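You operate a simulated robot arm through the tools that you are given. There is no shell and no other tool. Be economical: measure what you need, move in short steps, check, and stop when the job is done.

You are at the controls of a simulated robot arm. One attempt, no reset.

TASK
Press the bush flush into the black roller and rack it.
Fine: shut the white latch over it first; lever back, latch open, roller in the green rack. Where these are worked on the way, their far stop is far enough and under half their travel is too little: white latch.

The check looks at the end state, three seconds after you hand in, the way a careful person would. Anything else that was tipped, shoved, dropped, spilled or broken makes it a failure.

THE ROBOT
A 6-joint arm with a two-finger parallel gripper, fixed in place. Base frame: the origin is at the foot of the arm, x ahead of it, y to its left, z up; the work surface is at about z = 840. Readings come in mm, rad, newtons and seconds.
With the tool pointing down near the work surface it reaches from about 260 to 680 mm from the base axis. Its first joint turns from -1.152 to 1.152 rad. Payload 2.9 kg.
Tool frame: the origin (TCP) lies between the finger pads and is the grasp point; the fingertips stand 30 mm ahead of it; z points along the fingers, y is the line along which they close. The gripper opens to 110 mm. The fingers are 20 mm wide and 10 mm thick; the gripper's body (48 by 112 mm) begins 55 mm behind the TCP.
Orientation is that of the tool frame in the base frame, as a unit quaternion [x, y, z, w]. With the fingers straight down and closing along the base's y, the tool's x points along the base's -x, its y along +y and its z along -z.

THE INTERFACE
- The arm moves only by the tool drive_tool. Its argument "targets" is one flat list of numbers, 7 for each row, row after row: the shift along the tool's x, y, z in mm, then the turn, a rotation vector about the tool's x, y, z in rad, then the finger opening in mm, from 0 to 110. In form: [x, y, z, wx, wy, wz, fingers, x, y, z, wx, wy, wz, fingers, ...]. A call has 1 to 20 rows; each row is the pose to reach, as a shift and turn from the pose commanded when the call began, along the tool's axes at that moment. A row lasts 0.2 s, in which the tool goes at most 50 mm and 0.15 rad; a call with a longer step from one row to the next is refused whole, and so is a gripper value outside its range. Where a pose cannot be reached the arm comes as near as it can. A force on the tool above 70 N (or 10 N above the force at the start of the call, whichever is more), or a blocked arm, ends the call early, and 0.2 s more pass. Each finger travels about 108 mm/s and halts on what it meets, pressing with about 42 N; the grip force reading is that of the motor and also rises with nothing between the fingers. The clock runs only during rows and for 0.2 s after the last one: add rows that repeat a pose to give the fingers time. It gives the time, the measured TCP pose, the force on the tool (base axes), the opening and the grip force at its end, in the units of the frame above (readings bear some noise), with the torque about the TCP (base axes, N m) and any sound that the robot's microphone picked up.
- Cameras (640 x 400 px; columns grow to the right, rows downward): "scene" is fixed at [41.9, 415.3, 1378.7]; the picture's right is [-0.94, -0.33, 0.00], its down [-0.17, 0.49, -0.85] and it looks along [0.28, -0.80, -0.52] (base axes); focal length 310 px, centre (320, 200). "wrist" rides on the gripper at [72, 17, -103] in the tool frame; the picture's right is [-0.23, 0.97, 0.00], its down [-0.76, -0.18, -0.62] and it looks along [-0.61, -0.14, 0.78] (tool axes); focal length 222 px, centre (320, 200). There is no depth. A picture from a camera that has moved, and an enlarged one, comes with that camera's place and axes in the base frame and with its lens. The place of the scene camera against the robot may be out by one fixed shift of up to 18 mm in any direction.
- grab_frame(camera): a new picture of that camera. The clock stands still meanwhile.
- enlarge(camera, box): a new picture of the part [left, top, right, bottom] of that camera's present view, enlarged. The clock stands still meanwhile.
- job_done(): hands the job in; it is judged then, once.

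Go step by step. Nothing tells you positions but the pictures and the camera data: compare them with the known pose of the tool, close in by small moves and look again before you grip or let go. The budget is 120 turns and 84 pictures, counting those below and the enlarged ones. Unless the task says otherwise, let go and move clear before handing in, and close with one line.

The tools are called after ">>>" as a command line: name --argument value ..., lists and objects as JSON in quotes. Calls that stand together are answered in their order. drive_tool: Moves the arm, as the interface text tells. Its arguments: {"type":"object","properties":{"targets":{"type":"array","items":{"type":"number"}}},"required":["targets"]} The other tools are called the same way: grab_frame (camera) takes a picture; enlarge (camera, box) takes an enlarged picture of a part of a camera's view; job_done () hands the job in.

At the start:

```text
clock: 0.0
eef_pos: [373.7, -177.1, 1176.5]
tcp_rot: [0.0, 1.0, 0.0, 0.0]
ft_force: [0.4, 0.2, -0.6]
wrist_torque: [0.0, -0.04, -0.01]
grip_width: 110.0
grasp_force: 0.0
```

scene: 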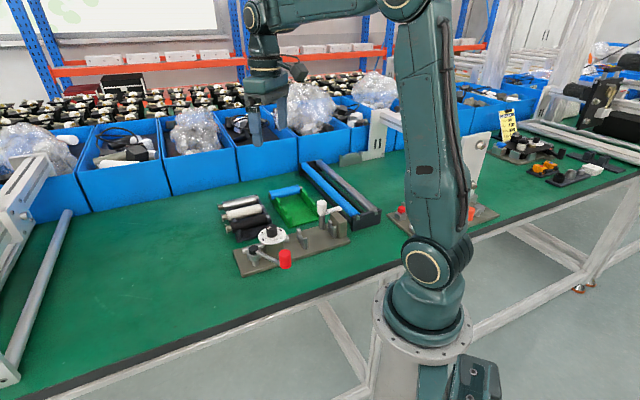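
wrist: 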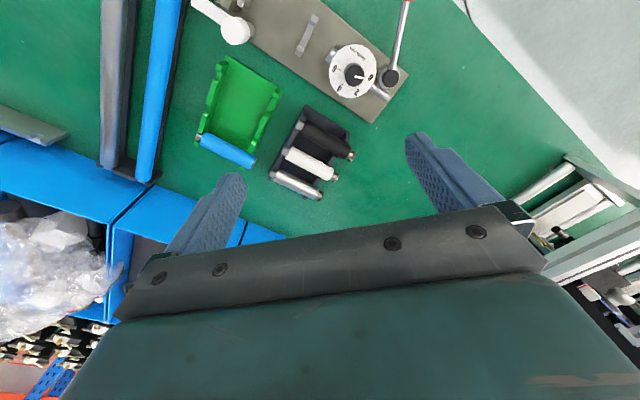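

I see a fixture plate with a white latch, cradle posts, a red-knob lever with a white dial, a tray with three rollers (black, white, metal) and a green rack with a blue roller. I'll look closer first.

>>> enlarge --camera "scene" --box '[200, 150, 400, 290]'

>>> enlarge --camera "wrist" --box '[180, 0, 440, 210]'

```text
2.86 times, centred on (300, 220) of scene
camera zoom: at [41.9, 415.3, 1378.7], right [-0.94, -0.33, 0.0], down [-0.17, 0.49, -0.85], along [0.28, -0.8, -0.52], focal length 886 px, centre (377, 143)
```

zoom: 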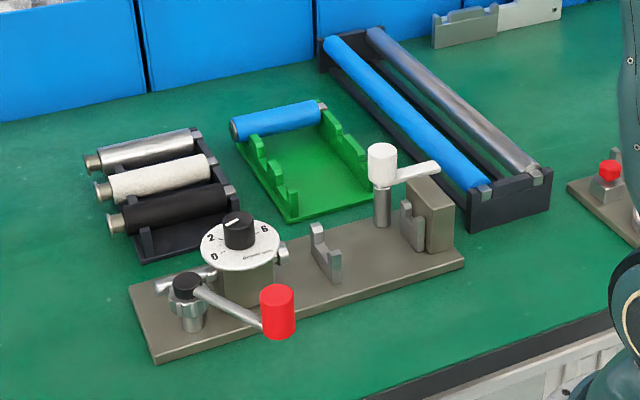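

```text
1.90 times, centred on (310, 105) of wrist
camera zoom: at [300.9, -159.4, 1279.8], right [0.23, 0.97, 0.0], down [0.76, -0.18, 0.62], along [0.61, -0.14, -0.78], focal length 423 px, centre (339, 381)
```

zoom: 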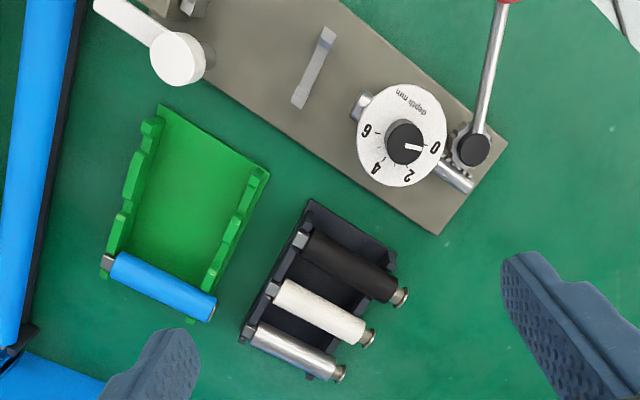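

The geometry is roughly clear. I'll pull back toward the base so the wrist camera looks at the fixture.

>>> drive_tool --targets '[45, 0, 0, 0, 0, 0, 110, 90, 0, 0, 0, 0, 0, 110, 110, 0, 30, 0, 0, 0, 110]'

>>> grab_frame --camera "wrist"

>>> enlarge --camera "scene" --box '[225, 210, 305, 280]'

```text
clock: 0.8
eef_pos: [259.5, -176.5, 1144.4]
tcp_rot: [-0.001, 1.0, 0.0, 0.0]
ft_force: [0.1, 0.1, -0.4]
wrist_torque: [0.02, -0.02, -0.01]
grip_width: 109.9
grasp_force: 0.1
```

```text
79 pictures are left
camera wrist: at [187.6, -156.6, 1248.4], right [0.23, 0.97, 0.0], down [0.76, -0.18, 0.62], along [0.61, -0.14, -0.78], focal length 222 px, centre (320, 200)
```

wrist: 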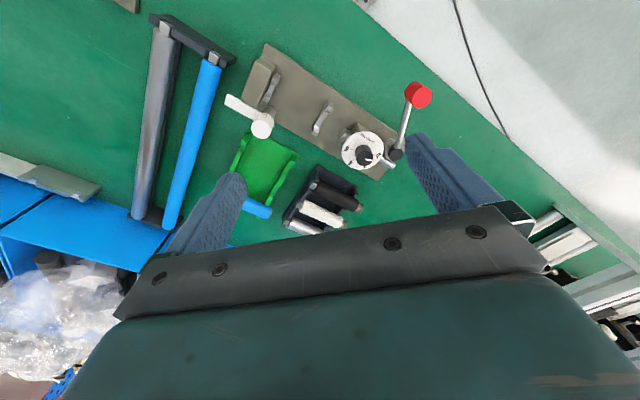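

```text
5.71 times, centred on (265, 245) of scene
camera zoom: at [41.9, 415.3, 1378.7], right [-0.94, -0.33, 0.0], down [-0.17, 0.49, -0.85], along [0.28, -0.8, -0.52], focal length 1772 px, centre (634, -57)
```

zoom: 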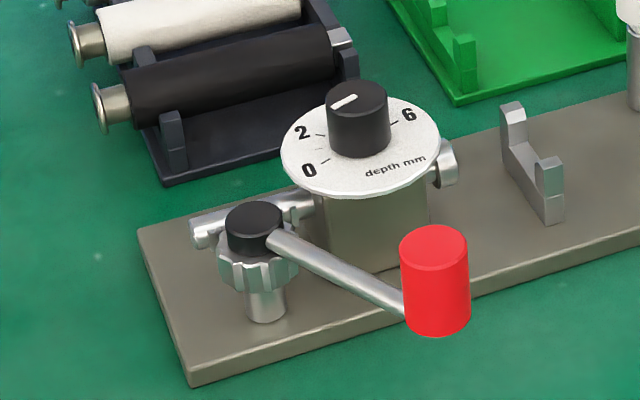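

>>> enlarge --camera "scene" --box '[220, 185, 290, 235]'

>>> enlarge --camera "scene" --box '[295, 190, 360, 255]'

>>> enlarge --camera "wrist" --box '[220, 40, 440, 240]'

```text
8.00 times, centred on (255, 210) of scene
camera zoom: at [41.9, 415.3, 1378.7], right [-0.94, -0.33, 0.0], down [-0.17, 0.49, -0.85], along [0.28, -0.8, -0.52], focal length 2481 px, centre (840, 120)
```

zoom: 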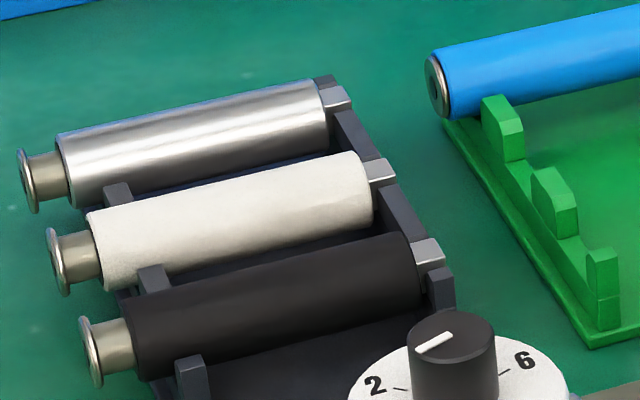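

```text
6.15 times, centred on (328, 222) of scene
camera zoom: at [41.9, 415.3, 1378.7], right [-0.94, -0.33, 0.0], down [-0.17, 0.49, -0.85], along [0.28, -0.8, -0.52], focal length 1909 px, centre (274, 62)
```

zoom: 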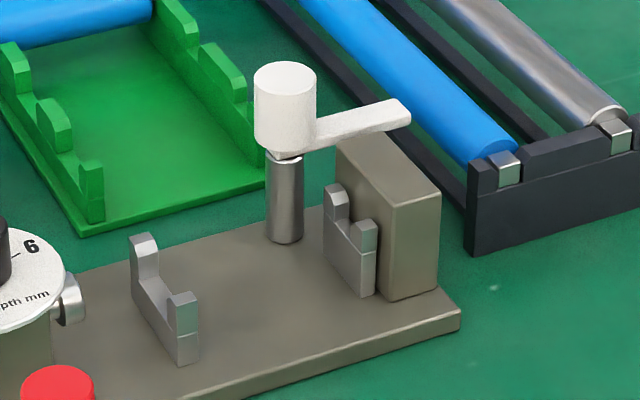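

```text
2.00 times, centred on (330, 140) of wrist
camera zoom: at [187.6, -156.6, 1248.4], right [0.23, 0.97, 0.0], down [0.76, -0.18, 0.62], along [0.61, -0.14, -0.78], focal length 444 px, centre (300, 320)
```

zoom: 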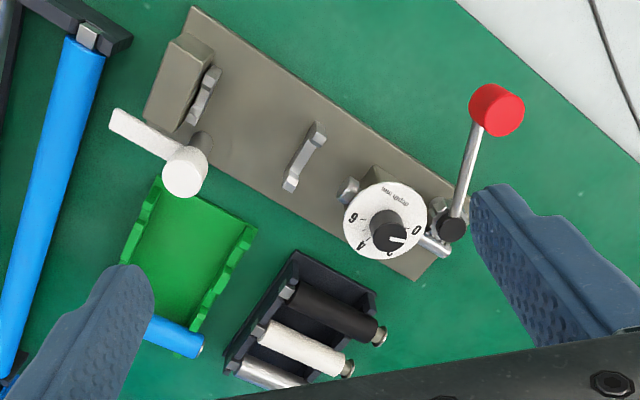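

>>> enlarge --camera "wrist" --box '[330, 120, 410, 180]'

>>> enlarge --camera "scene" --box '[253, 218, 288, 248]'

```text
6.67 times, centred on (370, 150) of wrist
camera zoom: at [187.6, -156.6, 1248.4], right [0.23, 0.97, 0.0], down [0.76, -0.18, 0.62], along [0.61, -0.14, -0.78], focal length 1481 px, centre (-13, 533)
```

zoom: 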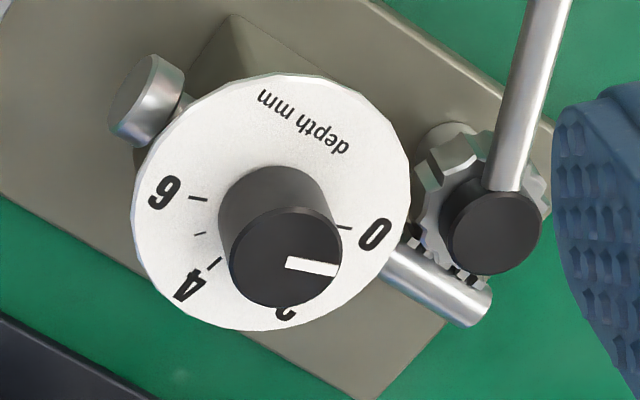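

```text
13.33 times, centred on (270, 233) of scene
camera zoom: at [41.9, 415.3, 1378.7], right [-0.94, -0.33, 0.0], down [-0.17, 0.49, -0.85], along [0.28, -0.8, -0.52], focal length 4135 px, centre (980, -240)
```

zoom: 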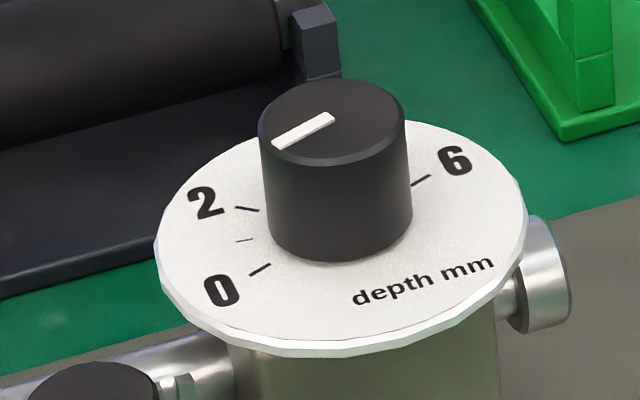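

Dial already reads 0, which I take to be flush. Next I'll go above the roller tray with the tool yawed about 45° and look closely.

>>> drive_tool --targets '[-30, -4, 17, 0, 0, -0.13, 110, -60, -8, 34, 0, 0, -0.26, 110, -90, -12, 51, 0, 0, -0.39, 110, -120, -16, 68, 0, 0, -0.52, 110, -150, -20, 85, 0, 0, -0.65, 110, -180, -24, 104, 0, 0, -0.785, 110]'

>>> grab_frame --camera "wrist"

```text
clock: 2.2
eef_pos: [442.5, -202.1, 1039.2]
tcp_rot: [-0.384, 0.924, 0.0, 0.0]
ft_force: [0.0, -0.4, 0.3]
wrist_torque: [0.01, -0.02, -0.02]
grip_width: 109.7
grasp_force: 0.1
```

```text
72 pictures are left
camera wrist: at [379.6, -239.0, 1143.1], right [-0.53, 0.85, 0.0], down [0.66, 0.41, 0.62], along [0.53, 0.33, -0.78], focal length 222 px, centre (320, 200)
```

wrist: 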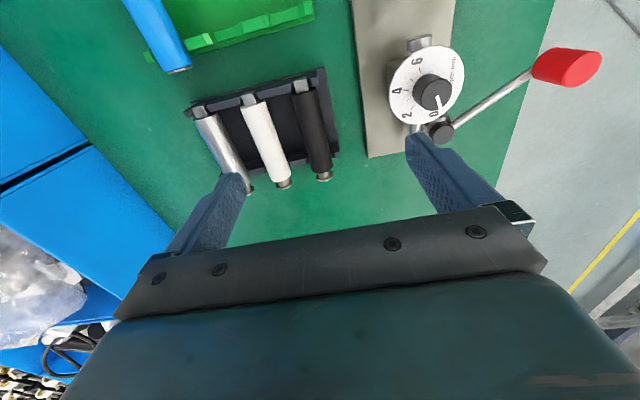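

>>> drive_tool --targets '[-21, -7.5, 40, 0, 0, 0, 70, -41.7, -15, 80, 0, 0, 0, 70]'

>>> grab_frame --camera "wrist"

>>> enlarge --camera "scene" --box '[200, 150, 320, 270]'

```text
clock: 2.8
eef_pos: [484.1, -183.3, 960.0]
tcp_rot: [-0.383, 0.924, -0.001, 0.0]
ft_force: [0.1, 0.7, -0.4]
wrist_torque: [0.01, 0.0, 0.03]
grip_width: 70.1
grasp_force: 0.1
```

```text
71 pictures are left
camera wrist: at [421.4, -221.0, 1064.3], right [-0.53, 0.85, 0.0], down [0.66, 0.41, 0.62], along [0.53, 0.33, -0.78], focal length 222 px, centre (320, 200)
```

wrist: 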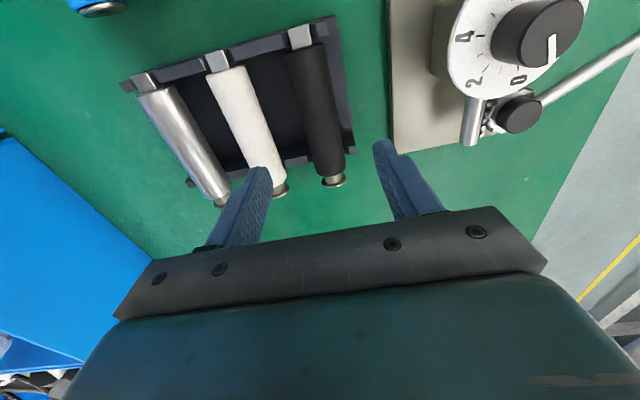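

```text
3.33 times, centred on (260, 210) of scene
camera zoom: at [41.9, 415.3, 1378.7], right [-0.94, -0.33, 0.0], down [-0.17, 0.49, -0.85], along [0.28, -0.8, -0.52], focal length 1034 px, centre (520, 167)
```

zoom: 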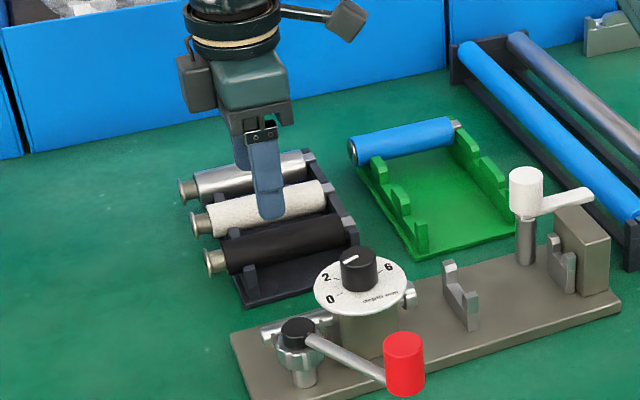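

The black roller axis runs at 45°, centre about (479, -185, 868), with the bush end toward +x+y. I'll narrow to 50 mm, align, and descend partway to check.

>>> drive_tool --targets '[4.8, 2.3, 0, 0, 0, 0, 50, 4.8, 2.3, 20, 0, 0, 0, 50, 4.8, 2.3, 40, 0, 0, 0, 50]'

>>> grab_frame --camera "wrist"

>>> enlarge --camera "scene" --box '[220, 170, 300, 250]'

```text
clock: 3.6
eef_pos: [478.6, -185.3, 919.9]
tcp_rot: [-0.383, 0.924, 0.0, 0.0]
ft_force: [-0.6, -0.4, -0.6]
wrist_torque: [0.01, 0.04, 0.0]
grip_width: 49.6
grasp_force: 0.0
```

```text
69 pictures are left
camera wrist: at [415.6, -222.0, 1023.8], right [-0.53, 0.85, 0.0], down [0.66, 0.41, 0.62], along [0.53, 0.33, -0.78], focal length 222 px, centre (320, 200)
```

wrist: 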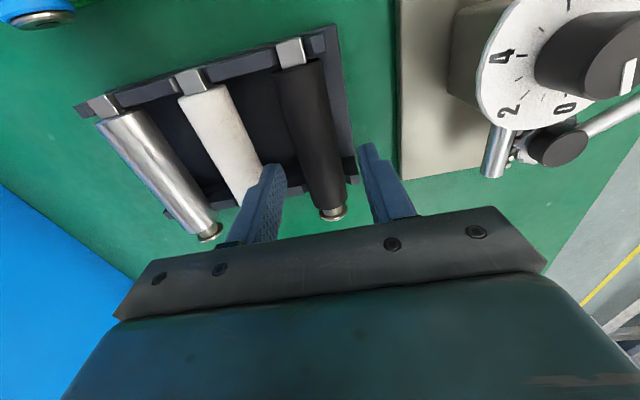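

```text
5.00 times, centred on (260, 210) of scene
camera zoom: at [41.9, 415.3, 1378.7], right [-0.94, -0.33, 0.0], down [-0.17, 0.49, -0.85], along [0.28, -0.8, -0.52], focal length 1551 px, centre (620, 150)
```

zoom: 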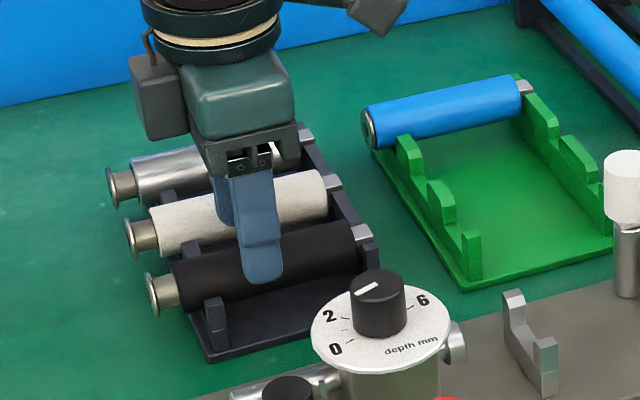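

>>> drive_tool --targets '[0, 0, 12, 0, 0, 0, 50, 0, 0, 24, 0, 0, 0, 50, 0, 0, 36, 0, 0, 0, 50, 0, 0, 36, 0, 0, 0, 50]'

>>> enlarge --camera "scene" --box '[220, 170, 300, 250]'

>>> grab_frame --camera "wrist"

```text
clock: 4.6
eef_pos: [479.2, -184.3, 885.0]
tcp_rot: [-0.383, 0.924, -0.001, 0.0]
ft_force: [-0.2, 0.0, 0.2]
wrist_torque: [0.02, -0.02, 0.01]
grip_width: 50.0
grasp_force: 0.1
```

```text
5.00 times, centred on (260, 210) of scene
camera zoom: at [41.9, 415.3, 1378.7], right [-0.94, -0.33, 0.0], down [-0.17, 0.49, -0.85], along [0.28, -0.8, -0.52], focal length 1551 px, centre (620, 150)
```

zoom: 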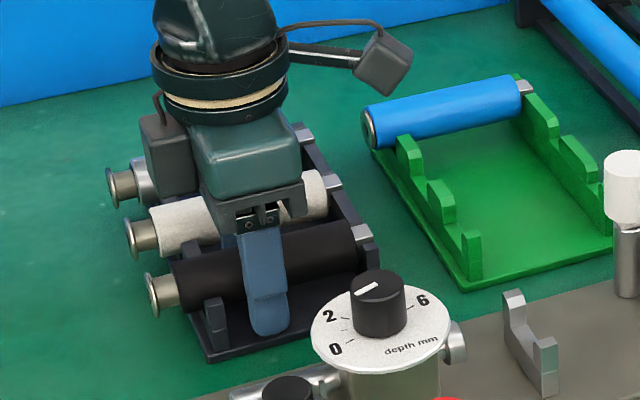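

```text
66 pictures are left
camera wrist: at [415.8, -221.9, 988.7], right [-0.53, 0.85, 0.0], down [0.66, 0.41, 0.62], along [0.53, 0.33, -0.78], focal length 222 px, centre (320, 200)
```

wrist: 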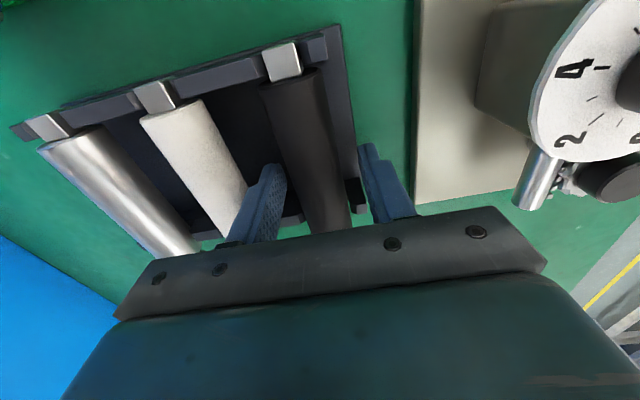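

>>> drive_tool --targets '[0, 0, 3, 0, 0, 0, 40, 0, 0, 3, 0, 0, 0, 20, 0, 0, 3, 0, 0, 0, 10, 0, 0, 3, 0, 0, 0, 10]'

>>> drive_tool --targets '[0, 0, -10, 0, 0, 0, 10, 0, 0, -30, 0, 0, 0, 10, 0, 0, -60, 0, 0, 0, 10, 0, 0, -90, 0, 0, 0, 10]'

>>> grab_frame --camera "wrist"

>>> enlarge --camera "scene" --box '[200, 130, 360, 290]'

```text
clock: 5.6
eef_pos: [479.4, -185.5, 882.4]
tcp_rot: [-0.382, 0.924, 0.0, 0.0]
ft_force: [-0.4, 0.2, 2.3]
wrist_torque: [0.01, 0.05, 0.06]
grip_width: 28.8
grasp_force: 42.5
```

```text
clock: 6.6
eef_pos: [478.3, -183.8, 972.7]
tcp_rot: [-0.383, 0.924, 0.0, 0.0]
ft_force: [-0.6, -0.1, -1.8]
wrist_torque: [0.02, 0.0, 0.0]
grip_width: 29.0
grasp_force: 42.1
```

```text
65 pictures are left
camera wrist: at [415.6, -222.4, 1076.5], right [-0.53, 0.85, 0.0], down [0.66, 0.41, 0.62], along [0.53, 0.33, -0.78], focal length 222 px, centre (320, 200)
```

wrist: 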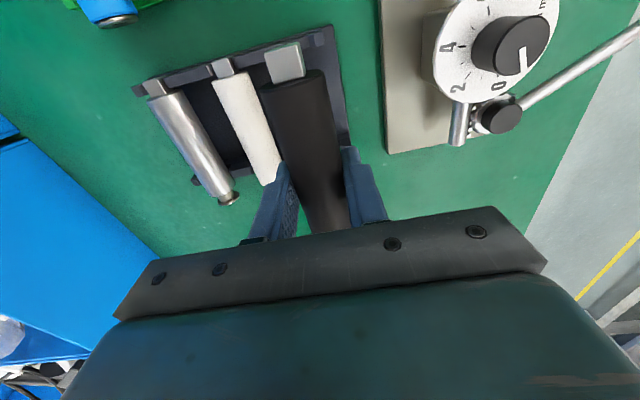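

```text
2.50 times, centred on (280, 210) of scene
camera zoom: at [41.9, 415.3, 1378.7], right [-0.94, -0.33, 0.0], down [-0.17, 0.49, -0.85], along [0.28, -0.8, -0.52], focal length 775 px, centre (420, 175)
```

zoom: 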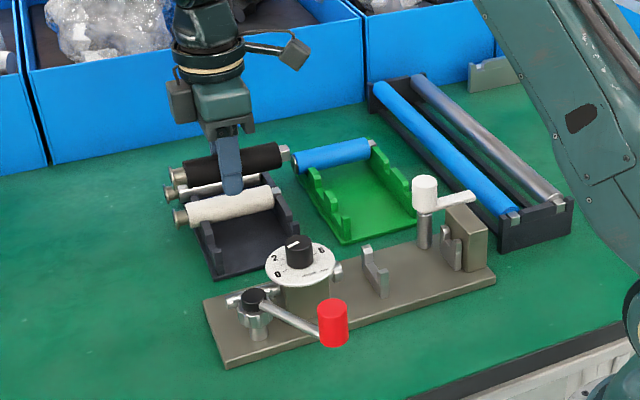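

Roller is held (28.8 mm wide). Everything is laid out at 45°. I'll move beside the cradle, high up, to measure the posts, latch and anvil.

>>> drive_tool --targets '[10, 3, -40, 0, 0, 0, 10, 50, 15, -45, 0, 0, 0, 10, 90, 28, -45, 0, 0, 0, 10, 130, 40, -45, 0, 0, 0, 10, 165.5, 51, -45, 0, 0, 0, 10]'

>>> grab_frame --camera "wrist"

>>> grab_frame --camera "scene"

```text
clock: 7.8
eef_pos: [328.0, -263.4, 1017.6]
tcp_rot: [-0.383, 0.924, 0.001, 0.0]
ft_force: [0.3, 0.0, -2.0]
wrist_torque: [0.0, 0.0, 0.0]
grip_width: 28.7
grasp_force: 41.9
```

```text
63 pictures are left
camera wrist: at [264.1, -301.1, 1120.6], right [-0.53, 0.85, 0.0], down [0.66, 0.41, 0.62], along [0.53, 0.33, -0.78], focal length 222 px, centre (320, 200)
```

wrist: 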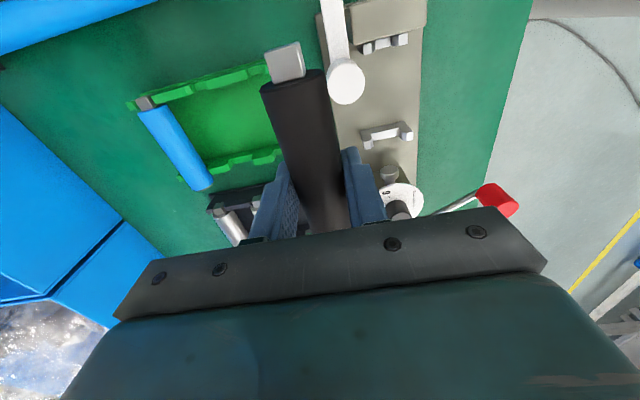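

```text
62 pictures are left
```

scene: 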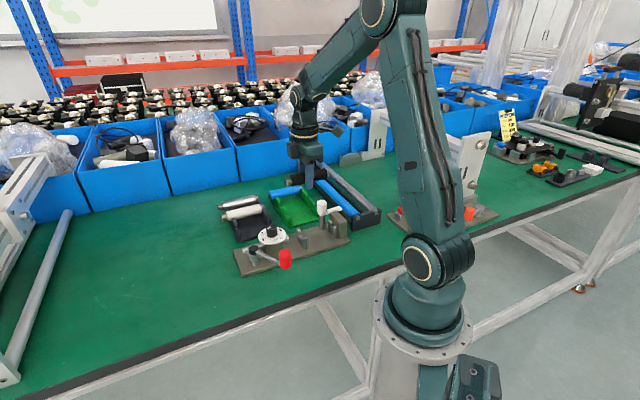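

>>> enlarge --camera "wrist" --box '[310, 0, 440, 110]'

>>> enlarge --camera "wrist" --box '[320, 100, 450, 230]'

>>> enlarge --camera "wrist" --box '[110, 40, 330, 220]'

```text
3.64 times, centred on (375, 55) of wrist
camera zoom: at [264.1, -301.1, 1120.6], right [-0.53, 0.85, 0.0], down [0.66, 0.41, 0.62], along [0.53, 0.33, -0.78], focal length 808 px, centre (120, 727)
```

zoom: 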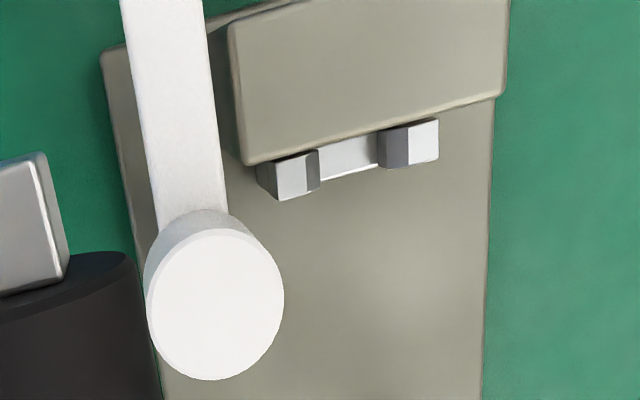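

```text
3.08 times, centred on (385, 165) of wrist
camera zoom: at [264.1, -301.1, 1120.6], right [-0.53, 0.85, 0.0], down [0.66, 0.41, 0.62], along [0.53, 0.33, -0.78], focal length 684 px, centre (120, 308)
```

zoom: 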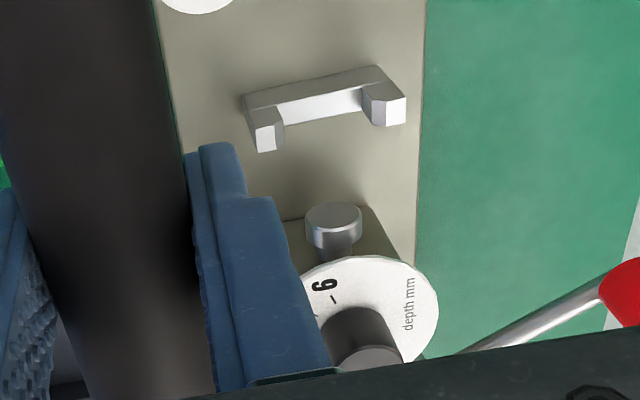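

```text
2.22 times, centred on (220, 130) of wrist
camera zoom: at [264.1, -301.1, 1120.6], right [-0.53, 0.85, 0.0], down [0.66, 0.41, 0.62], along [0.53, 0.33, -0.78], focal length 494 px, centre (542, 356)
```

zoom: 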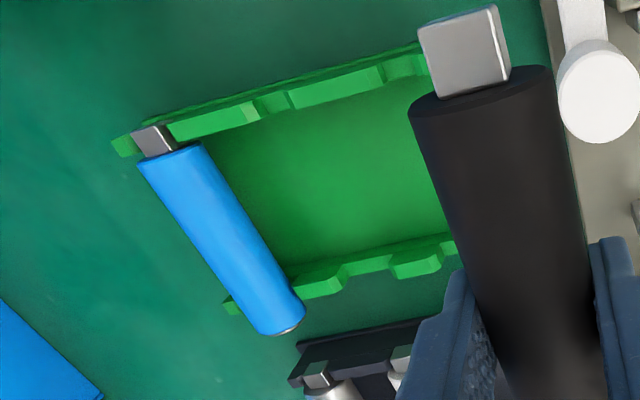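

The cradle is clear: the end post takes the square journal, the mid post takes the body, the axis is y−x≈−490, and post tops are at z≈875. I'll move the roller over it and descend to hover.

>>> drive_tool --targets '[-9, 36, 0, 0, 0, 0, 10, -18, 72, 0, 0, 0, 0, 10, -18, 72, 40, 0, 0, 0, 10, -18, 72, 80, 0, 0, 0, 10, -18, 72, 95, 0, 0, 0, 10, -18, 72, 95, 0, 0, 0, 10]'

>>> grab_frame --camera "wrist"

>>> enlarge --camera "wrist" --box '[220, 0, 380, 120]'

>>> enlarge --camera "scene" --box '[230, 170, 370, 290]'

```text
clock: 9.2
eef_pos: [288.0, -203.9, 921.5]
tcp_rot: [-0.383, 0.924, 0.001, 0.0]
ft_force: [-0.1, 0.2, -1.7]
wrist_torque: [-0.01, 0.0, 0.01]
grip_width: 28.8
grasp_force: 41.9
```

```text
58 pictures are left
camera wrist: at [225.4, -239.8, 1025.4], right [-0.53, 0.85, 0.0], down [0.66, 0.41, 0.62], along [0.53, 0.33, -0.78], focal length 222 px, centre (320, 200)
```

wrist: 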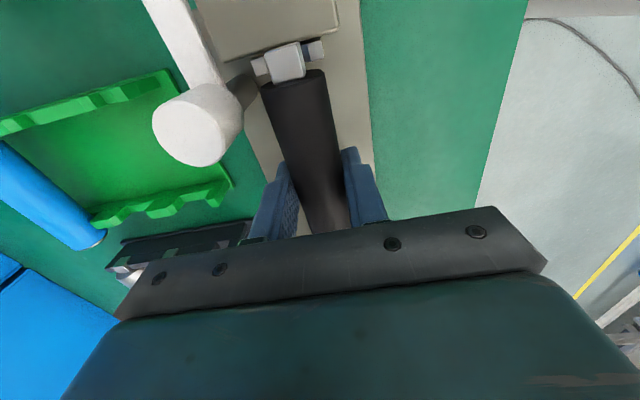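

```text
3.33 times, centred on (300, 60) of wrist
camera zoom: at [225.4, -239.8, 1025.4], right [-0.53, 0.85, 0.0], down [0.66, 0.41, 0.62], along [0.53, 0.33, -0.78], focal length 740 px, centre (387, 667)
```

zoom: 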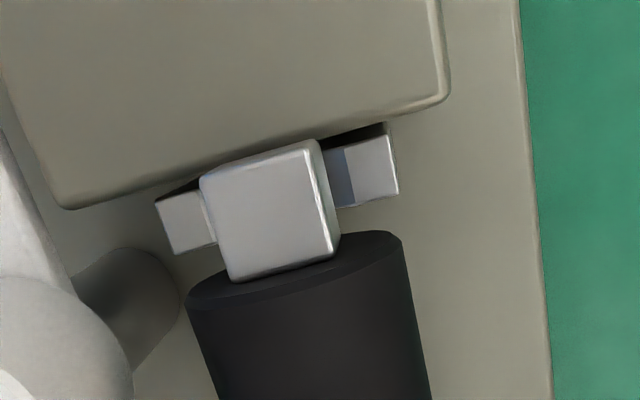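

```text
3.33 times, centred on (300, 230) of scene
camera zoom: at [41.9, 415.3, 1378.7], right [-0.94, -0.33, 0.0], down [-0.17, 0.49, -0.85], along [0.28, -0.8, -0.52], focal length 1034 px, centre (387, 100)
```

zoom: 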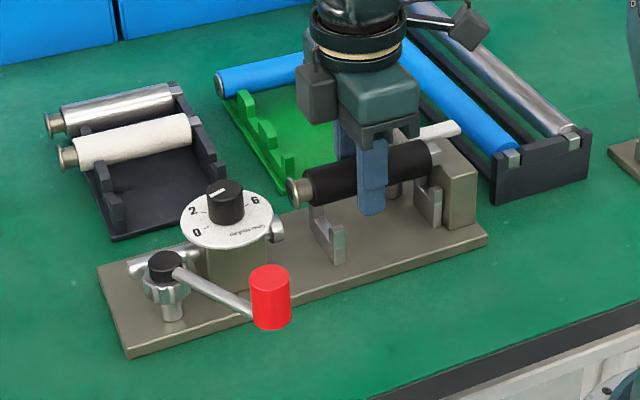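

>>> drive_tool --targets '[-1, -1.5, 6, 0, 0, 0, 10, -1, -1.5, 12, 0, 0, 0, 10, -1, -1.5, 16, 0, 0, 0, 10, -1, -1.5, 16, 0, 0, 0, 10]'

>>> enlarge --camera "wrist" --box '[220, 0, 380, 120]'

>>> enlarge --camera "scene" --box '[285, 190, 350, 245]'

```text
clock: 10.2
eef_pos: [289.8, -203.5, 907.1]
tcp_rot: [-0.382, 0.924, 0.0, 0.0]
ft_force: [-1.7, 7.1, 16.8]
wrist_torque: [-0.8, 0.99, -0.49]
grip_width: 29.2
grasp_force: 41.7
```

```text
3.33 times, centred on (300, 60) of wrist
camera zoom: at [226.4, -240.5, 1011.0], right [-0.53, 0.85, 0.0], down [0.66, 0.41, 0.62], along [0.53, 0.33, -0.78], focal length 740 px, centre (387, 667)
```

zoom: 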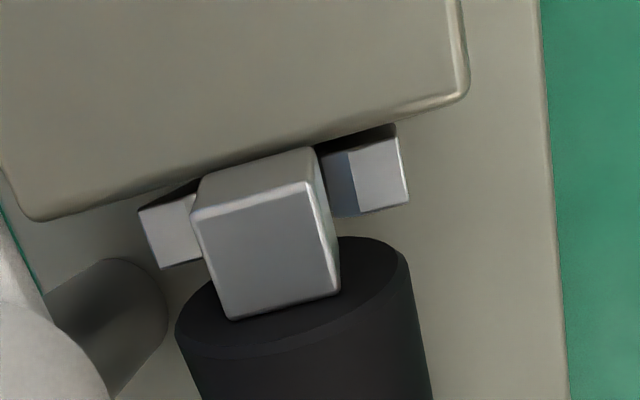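

```text
7.27 times, centred on (318, 218) of scene
camera zoom: at [41.7, 415.6, 1378.6], right [-0.94, -0.33, 0.0], down [-0.17, 0.49, -0.85], along [0.28, -0.8, -0.52], focal length 2256 px, centre (338, 73)
```

zoom: 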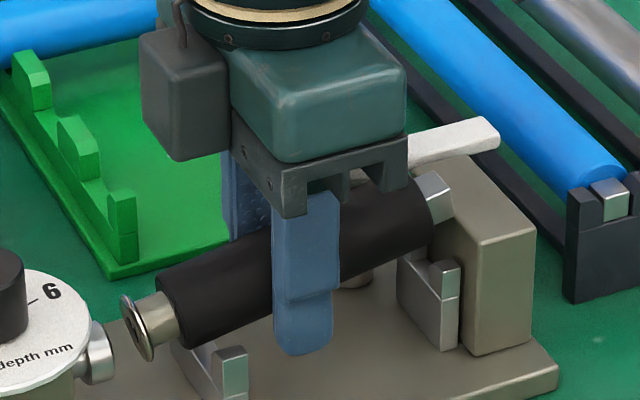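

The journal tip caught the top edge of the anvil block and the roller tipped slightly in the grip. I'll lift, shift toward the ram and retry.

>>> drive_tool --targets '[0, 0, -12, 0, 0, 0, 10, -4.5, -0.7, -12, 0, 0, 0, 10, -4.5, -0.7, -12, 0, 0, 0, 10]'

>>> enlarge --camera "wrist" --box '[220, 0, 380, 120]'

>>> enlarge --camera "scene" --box '[265, 180, 350, 255]'

```text
clock: 11.0
eef_pos: [292.1, -200.7, 919.2]
tcp_rot: [-0.382, 0.924, 0.0, -0.001]
ft_force: [-0.2, -0.5, -2.3]
wrist_torque: [0.0, 0.01, -0.02]
grip_width: 29.3
grasp_force: 41.5
```

```text
3.33 times, centred on (300, 60) of wrist
camera zoom: at [230.0, -238.2, 1022.8], right [-0.53, 0.85, 0.0], down [0.66, 0.41, 0.62], along [0.53, 0.33, -0.78], focal length 740 px, centre (387, 667)
```

zoom: 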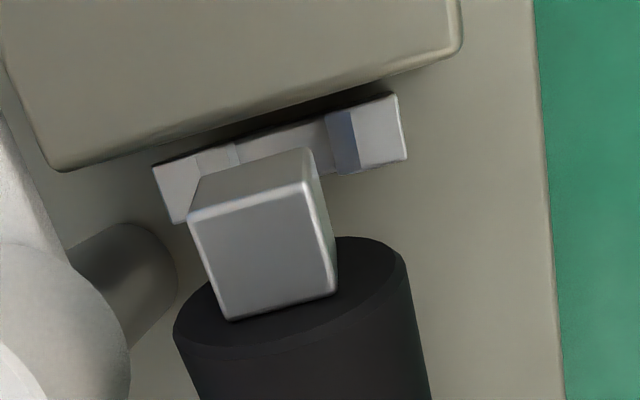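

```text
5.33 times, centred on (308, 218) of scene
camera zoom: at [41.9, 415.3, 1378.7], right [-0.94, -0.33, 0.0], down [-0.17, 0.49, -0.85], along [0.28, -0.8, -0.52], focal length 1654 px, centre (387, 107)
```

zoom: 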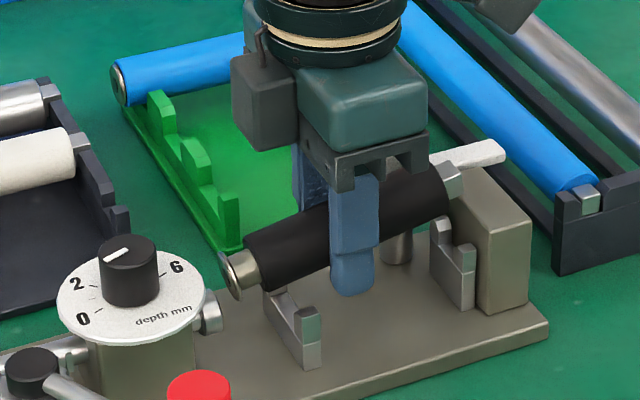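

>>> drive_tool --targets '[1, 0, 5, 0, 0, 0, 10, 1, 0, 10, 0, 0, 0, 10, 1, 0, 14, 0, 0, 0, 10, 1, 0, 18, 0, 0, 0, 10, 1, 0, 18, 0, 0, 0, 10]'

>>> enlarge --camera "wrist" --box '[220, 0, 380, 120]'

>>> enlarge --camera "scene" --box '[265, 180, 350, 255]'

```text
clock: 12.2
eef_pos: [291.5, -201.4, 899.5]
tcp_rot: [-0.383, 0.924, -0.001, 0.0]
ft_force: [-0.6, 0.6, -2.5]
wrist_torque: [0.02, 0.02, -0.02]
grip_width: 29.2
grasp_force: 41.7
```

```text
3.33 times, centred on (300, 60) of wrist
camera zoom: at [228.6, -238.9, 1004.2], right [-0.53, 0.85, 0.0], down [0.66, 0.41, 0.62], along [0.53, 0.33, -0.78], focal length 740 px, centre (387, 667)
```

zoom: 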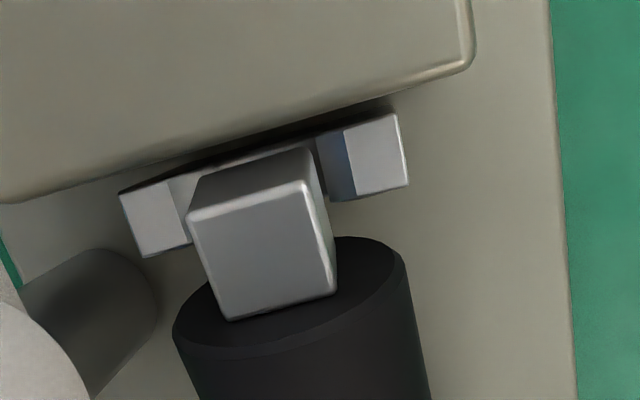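

```text
5.33 times, centred on (308, 218) of scene
camera zoom: at [41.9, 415.3, 1378.7], right [-0.94, -0.33, 0.0], down [-0.17, 0.49, -0.85], along [0.28, -0.8, -0.52], focal length 1654 px, centre (387, 107)
```

zoom: 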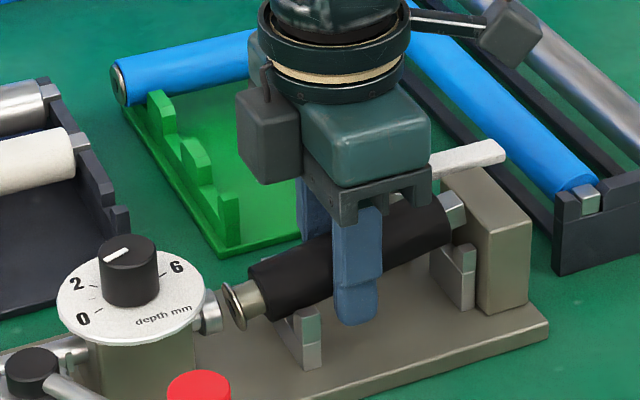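

>>> drive_tool --targets '[0, -0.7, 3, 0, 0, 0, 10, 0, -0.7, 6, 0, 0, 0, 10, 0, -0.7, 9, 0, 0, 0, 10, 0, -0.7, 9, 0, 0, 0, 10]'

>>> enlarge --camera "wrist" --box '[220, 0, 380, 120]'

>>> enlarge --camera "scene" --box '[265, 180, 350, 255]'

```text
clock: 13.2
eef_pos: [290.9, -202.1, 892.0]
tcp_rot: [-0.381, 0.925, -0.002, 0.001]
ft_force: [-9.1, -2.7, 38.4]
wrist_torque: [0.91, -0.7, 0.14]
grip_width: 29.1
grasp_force: 41.9
```

```text
3.33 times, centred on (300, 60) of wrist
camera zoom: at [227.9, -239.8, 996.8], right [-0.53, 0.85, 0.0], down [0.66, 0.41, 0.62], along [0.53, 0.33, -0.78], focal length 740 px, centre (387, 667)
```

zoom: 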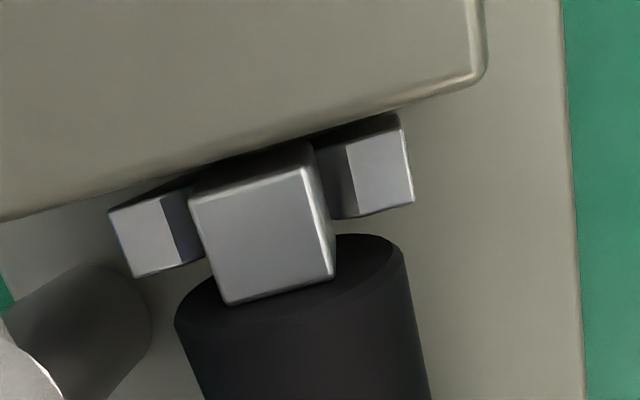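

```text
5.33 times, centred on (308, 218) of scene
camera zoom: at [41.3, 415.5, 1378.6], right [-0.94, -0.33, 0.0], down [-0.17, 0.49, -0.85], along [0.28, -0.8, -0.52], focal length 1654 px, centre (387, 107)
```

zoom: 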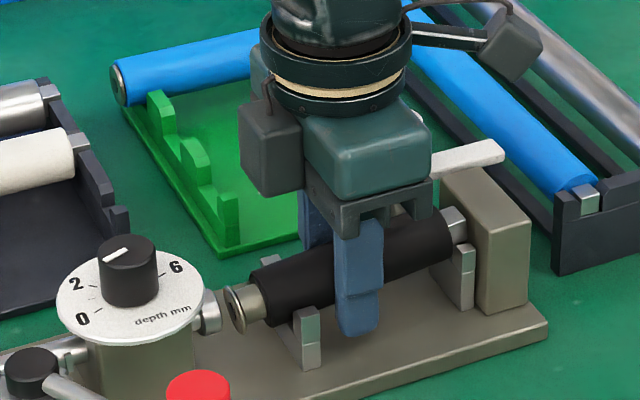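

>>> drive_tool --targets '[0, 0, 1.5, 0, 0, 0, 10, 0, 0, 3, 0, 0, 0, 10, 0, 0, 3, 0, 0, 0, 10]'

>>> enlarge --camera "wrist" --box '[220, 0, 380, 120]'

```text
clock: 14.0
eef_pos: [291.1, -201.4, 890.9]
tcp_rot: [-0.381, 0.925, -0.002, 0.0]
ft_force: [-14.4, -12.7, 39.4]
wrist_torque: [0.63, -0.64, 0.02]
grip_width: 29.1
grasp_force: 42.3
```

```text
3.33 times, centred on (300, 60) of wrist
camera zoom: at [228.2, -239.3, 994.2], right [-0.53, 0.85, 0.0], down [0.66, 0.41, 0.62], along [0.53, 0.32, -0.78], focal length 740 px, centre (387, 667)
```

zoom: 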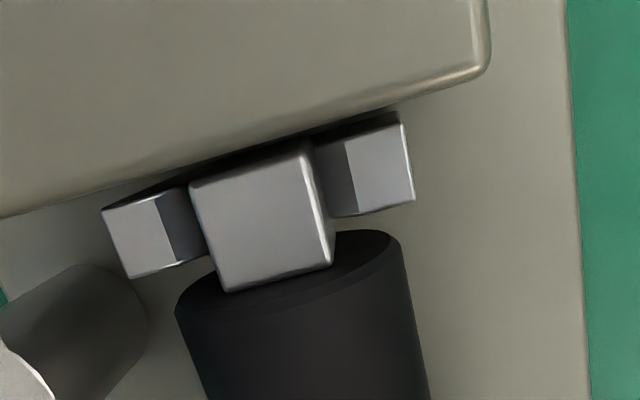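

>>> drive_tool --targets '[0, 0, 1.5, 0, 0, 0, 10, 0, 0, 3, 0, 0, 0, 10, 0, 0, 3, 0, 0, 0, 10]'

>>> enlarge --camera "wrist" --box '[220, 0, 380, 120]'

>>> enlarge --camera "scene" --box '[265, 180, 350, 255]'

```text
clock: 14.8
eef_pos: [292.8, -203.3, 885.7]
tcp_rot: [-0.382, 0.924, -0.001, 0.001]
ft_force: [-9.6, -9.0, 38.3]
wrist_torque: [0.04, 0.07, -0.19]
grip_width: 28.8
grasp_force: 42.4
```

```text
3.33 times, centred on (300, 60) of wrist
camera zoom: at [228.9, -239.2, 990.4], right [-0.53, 0.85, 0.0], down [0.66, 0.41, 0.62], along [0.53, 0.33, -0.78], focal length 740 px, centre (387, 667)
```

zoom: 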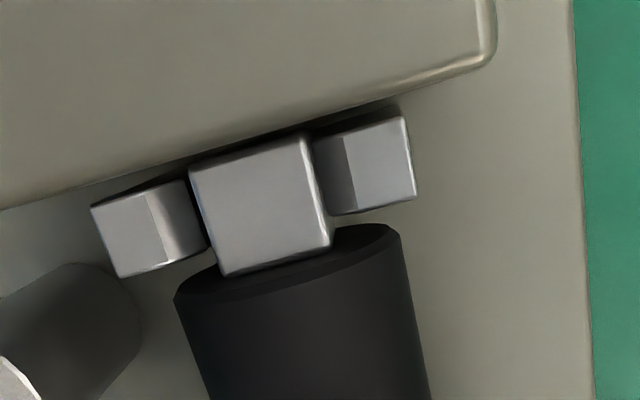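

```text
5.33 times, centred on (308, 218) of scene
camera zoom: at [41.3, 415.3, 1378.7], right [-0.94, -0.33, 0.0], down [-0.17, 0.49, -0.85], along [0.28, -0.8, -0.52], focal length 1654 px, centre (387, 107)
```

zoom: 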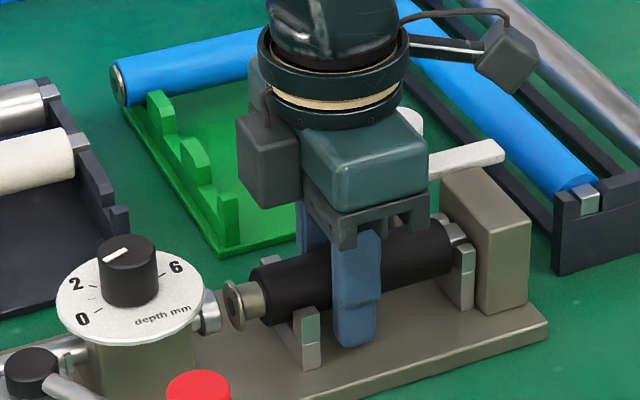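

Roller is seated with the torque near zero. I'll ease off, release, and rise.

>>> drive_tool --targets '[0, 0, -1.5, 0, 0, 0, 20, 0, 0, -1.5, 0, 0, 0, 28, 0, 0, -1.5, 0, 0, 0, 34, 0, 0, -1.5, 0, 0, 0, 46, 0, 0, -1.5, 0, 0, 0, 50, 0, 0, -20, 0, 0, 0, 50, 0, 0, -60, 0, 0, 0, 50, 0, 0, -100, 0, 0, 0, 50]'

>>> grab_frame --camera "wrist"

>>> enlarge --camera "scene" --box '[250, 180, 350, 275]'

```text
clock: 16.6
eef_pos: [291.4, -202.6, 984.0]
tcp_rot: [-0.383, 0.924, 0.001, 0.0]
ft_force: [0.7, -0.3, 0.0]
wrist_torque: [-0.02, 0.01, 0.01]
grip_width: 50.1
grasp_force: 0.0
```

```text
44 pictures are left
camera wrist: at [227.7, -240.8, 1087.6], right [-0.53, 0.85, 0.0], down [0.67, 0.41, 0.62], along [0.53, 0.33, -0.78], focal length 222 px, centre (320, 200)
```

wrist: 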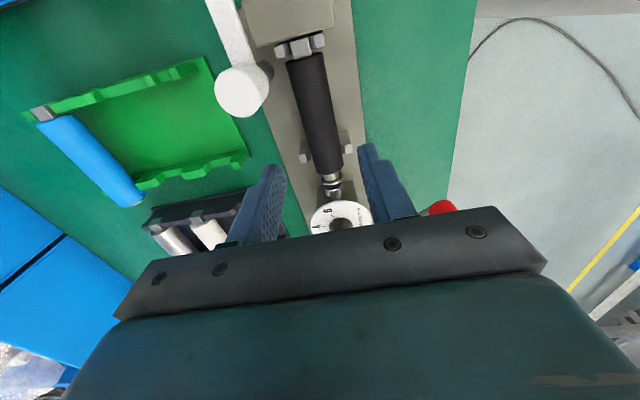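

```text
4.21 times, centred on (300, 228) of scene
camera zoom: at [41.9, 415.3, 1378.7], right [-0.94, -0.33, 0.0], down [-0.17, 0.49, -0.85], along [0.28, -0.8, -0.52], focal length 1306 px, centre (404, 84)
```

zoom: 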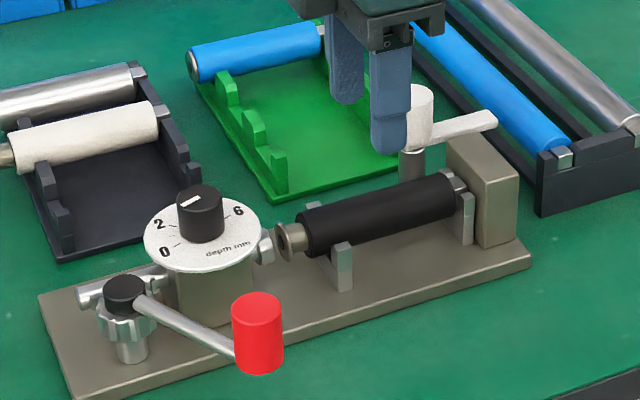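

Roller is in the cradle. I need the latch arm height before pushing it.

>>> enlarge --camera "scene" --box '[312, 192, 377, 242]'

```text
8.00 times, centred on (344, 217) of scene
camera zoom: at [41.9, 415.3, 1378.7], right [-0.94, -0.33, 0.0], down [-0.17, 0.49, -0.85], along [0.28, -0.8, -0.52], focal length 2481 px, centre (124, 64)
```

zoom: 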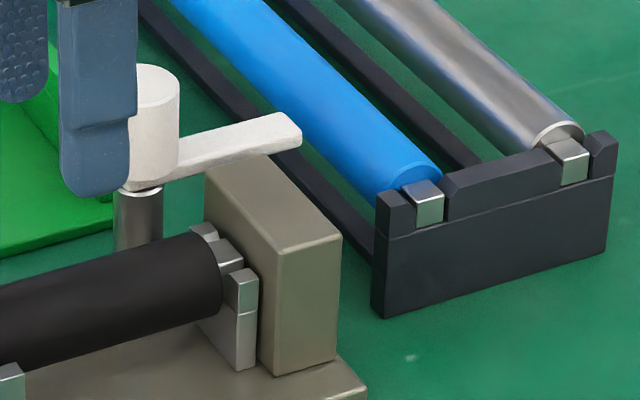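

The arm is thin and sits just above the anvil, so I'll grip the white latch cap (Ø≈28, top z≈930) and turn it instead. Moving above it.

>>> drive_tool --targets '[24, -19.6, 0, 0, 0, 0, 60, 48.3, -39.2, 0, 0, 0, 0, 60, 48.3, -39.2, 10, 0, 0, 0, 60]'

>>> grab_frame --camera "wrist"

>>> enlarge --camera "scene" --box '[280, 160, 380, 240]'

```text
clock: 17.4
eef_pos: [285.8, -264.9, 975.7]
tcp_rot: [-0.384, 0.924, 0.0, 0.0]
ft_force: [0.7, 0.7, 0.0]
wrist_torque: [-0.03, 0.0, 0.03]
grip_width: 59.9
grasp_force: 0.3
```

```text
41 pictures are left
camera wrist: at [223.4, -302.7, 1077.9], right [-0.53, 0.85, 0.0], down [0.66, 0.41, 0.62], along [0.53, 0.33, -0.78], focal length 222 px, centre (320, 200)
```

wrist: 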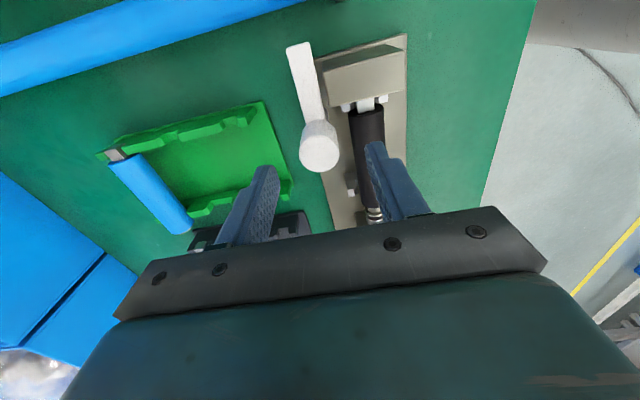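

```text
5.00 times, centred on (330, 200) of scene
camera zoom: at [41.9, 415.3, 1378.7], right [-0.94, -0.33, 0.0], down [-0.17, 0.49, -0.85], along [0.28, -0.8, -0.52], focal length 1551 px, centre (270, 200)
```

zoom: 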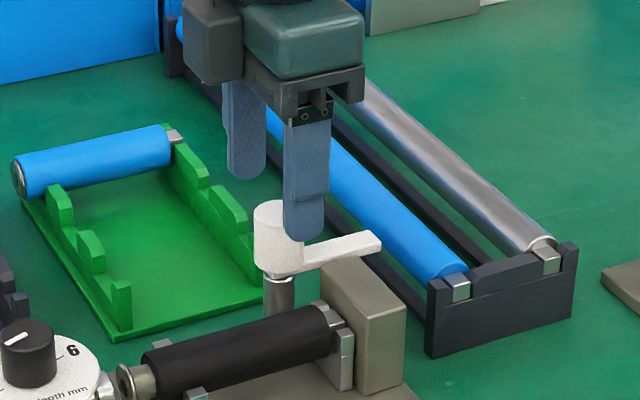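

>>> drive_tool --targets '[-1, 0, 11, 0, 0, 0, 60, -1, 0, 22, 0, 0, 0, 60, -1, 0, 32, 0, 0, 0, 60, -1, 0, 32, 0, 0, 0, 40, -1, 0, 32, 0, 0, 0, 20, -1, 0, 32, 0, 0, 0, 10, -1, 0, 32, 0, 0, 0, 10]'

>>> enlarge --camera "scene" --box '[280, 160, 380, 240]'

```text
clock: 19.0
eef_pos: [287.8, -262.9, 943.3]
tcp_rot: [-0.383, 0.924, 0.0, 0.0]
ft_force: [5.5, -5.3, -7.3]
wrist_torque: [0.34, 0.29, 0.02]
grip_width: 27.6
grasp_force: 44.7
```

```text
5.00 times, centred on (330, 200) of scene
camera zoom: at [42.1, 415.1, 1378.7], right [-0.94, -0.33, 0.0], down [-0.17, 0.49, -0.85], along [0.28, -0.8, -0.52], focal length 1551 px, centre (270, 200)
```

zoom: 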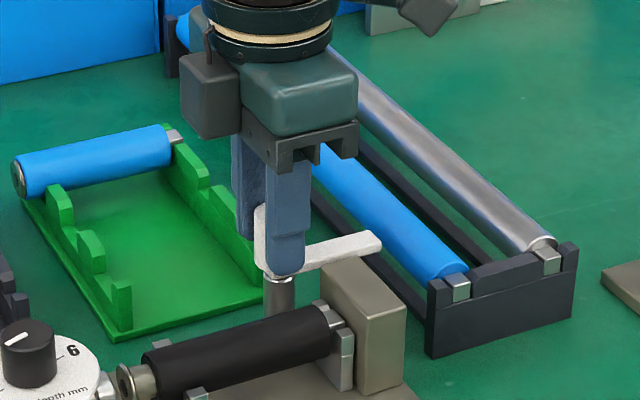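

>>> drive_tool --targets '[0, -0.7, 0, 0, 0, 0.13, 10, 0, -0.7, 0, 0, 0, 0.27, 10, 0, -0.7, 0, 0, 0, 0.41, 10, 0, -0.7, 0, 0, 0, 0.55, 10, 0, -0.7, 0, 0, 0, 0.69, 10, 0, -0.7, 0, 0, 0, 0.8, 10]'

>>> enlarge --camera "scene" --box '[270, 160, 370, 240]'

```text
clock: 20.4
eef_pos: [288.6, -266.8, 944.4]
tcp_rot: [0.011, 1.0, -0.006, 0.003]
ft_force: [14.3, -36.2, -26.3]
wrist_torque: [0.39, -0.57, 0.15]
grip_width: 27.7
grasp_force: 44.7
```

```text
5.00 times, centred on (320, 200) of scene
camera zoom: at [42.5, 414.1, 1379.0], right [-0.94, -0.33, 0.0], down [-0.17, 0.49, -0.85], along [0.28, -0.8, -0.52], focal length 1551 px, centre (320, 200)
```

zoom: 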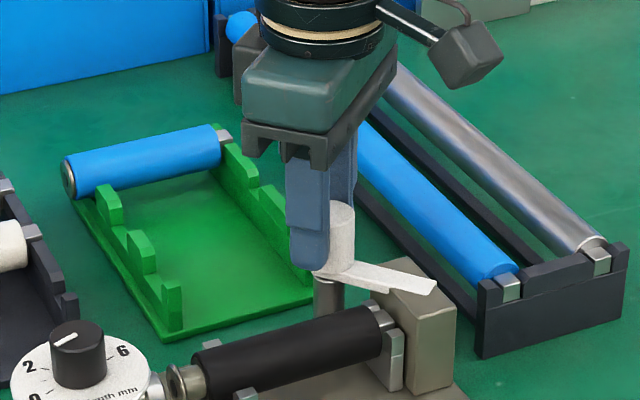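

>>> drive_tool --targets '[0, -2, 0, 0, 0, 0, 10, 0, -4, 1, 0, 0, 0, 10, 0, -4, 1, 0, 0, 0, 10]'

```text
clock: 21.2
eef_pos: [287.2, -267.8, 944.5]
tcp_rot: [0.006, 1.0, -0.001, 0.002]
ft_force: [1.6, -8.3, 35.4]
wrist_torque: [0.37, 0.0, 0.07]
grip_width: 27.5
grasp_force: 45.4
```

>>> drive_tool --targets '[0, -1, -0.6, 0, 0, 0.1, 10, 0, -1, -0.6, 0, 0, 0.22, 10, 0, -1, -0.6, 0, 0, 0.34, 10, 0, -1, -0.6, 0, 0, 0.34, 10]'

>>> enlarge --camera "scene" --box '[270, 160, 370, 240]'

```text
clock: 22.2
eef_pos: [288.8, -269.1, 943.8]
tcp_rot: [0.178, 0.984, -0.002, 0.001]
ft_force: [-0.8, -18.2, 29.3]
wrist_torque: [0.81, 0.89, 0.05]
grip_width: 27.3
grasp_force: 44.5
```

```text
5.00 times, centred on (320, 200) of scene
camera zoom: at [41.6, 415.0, 1378.8], right [-0.94, -0.33, 0.0], down [-0.17, 0.49, -0.85], along [0.28, -0.8, -0.52], focal length 1551 px, centre (320, 200)
```

zoom: 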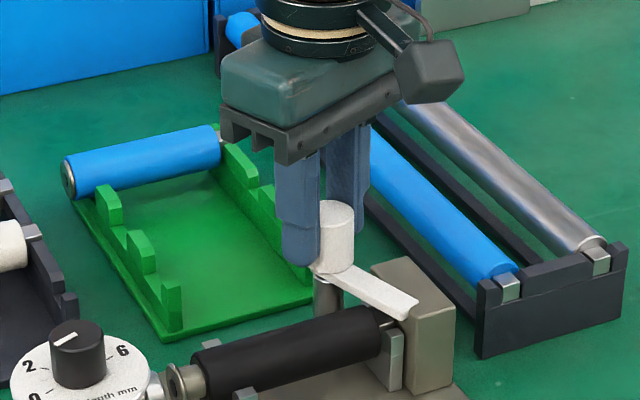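

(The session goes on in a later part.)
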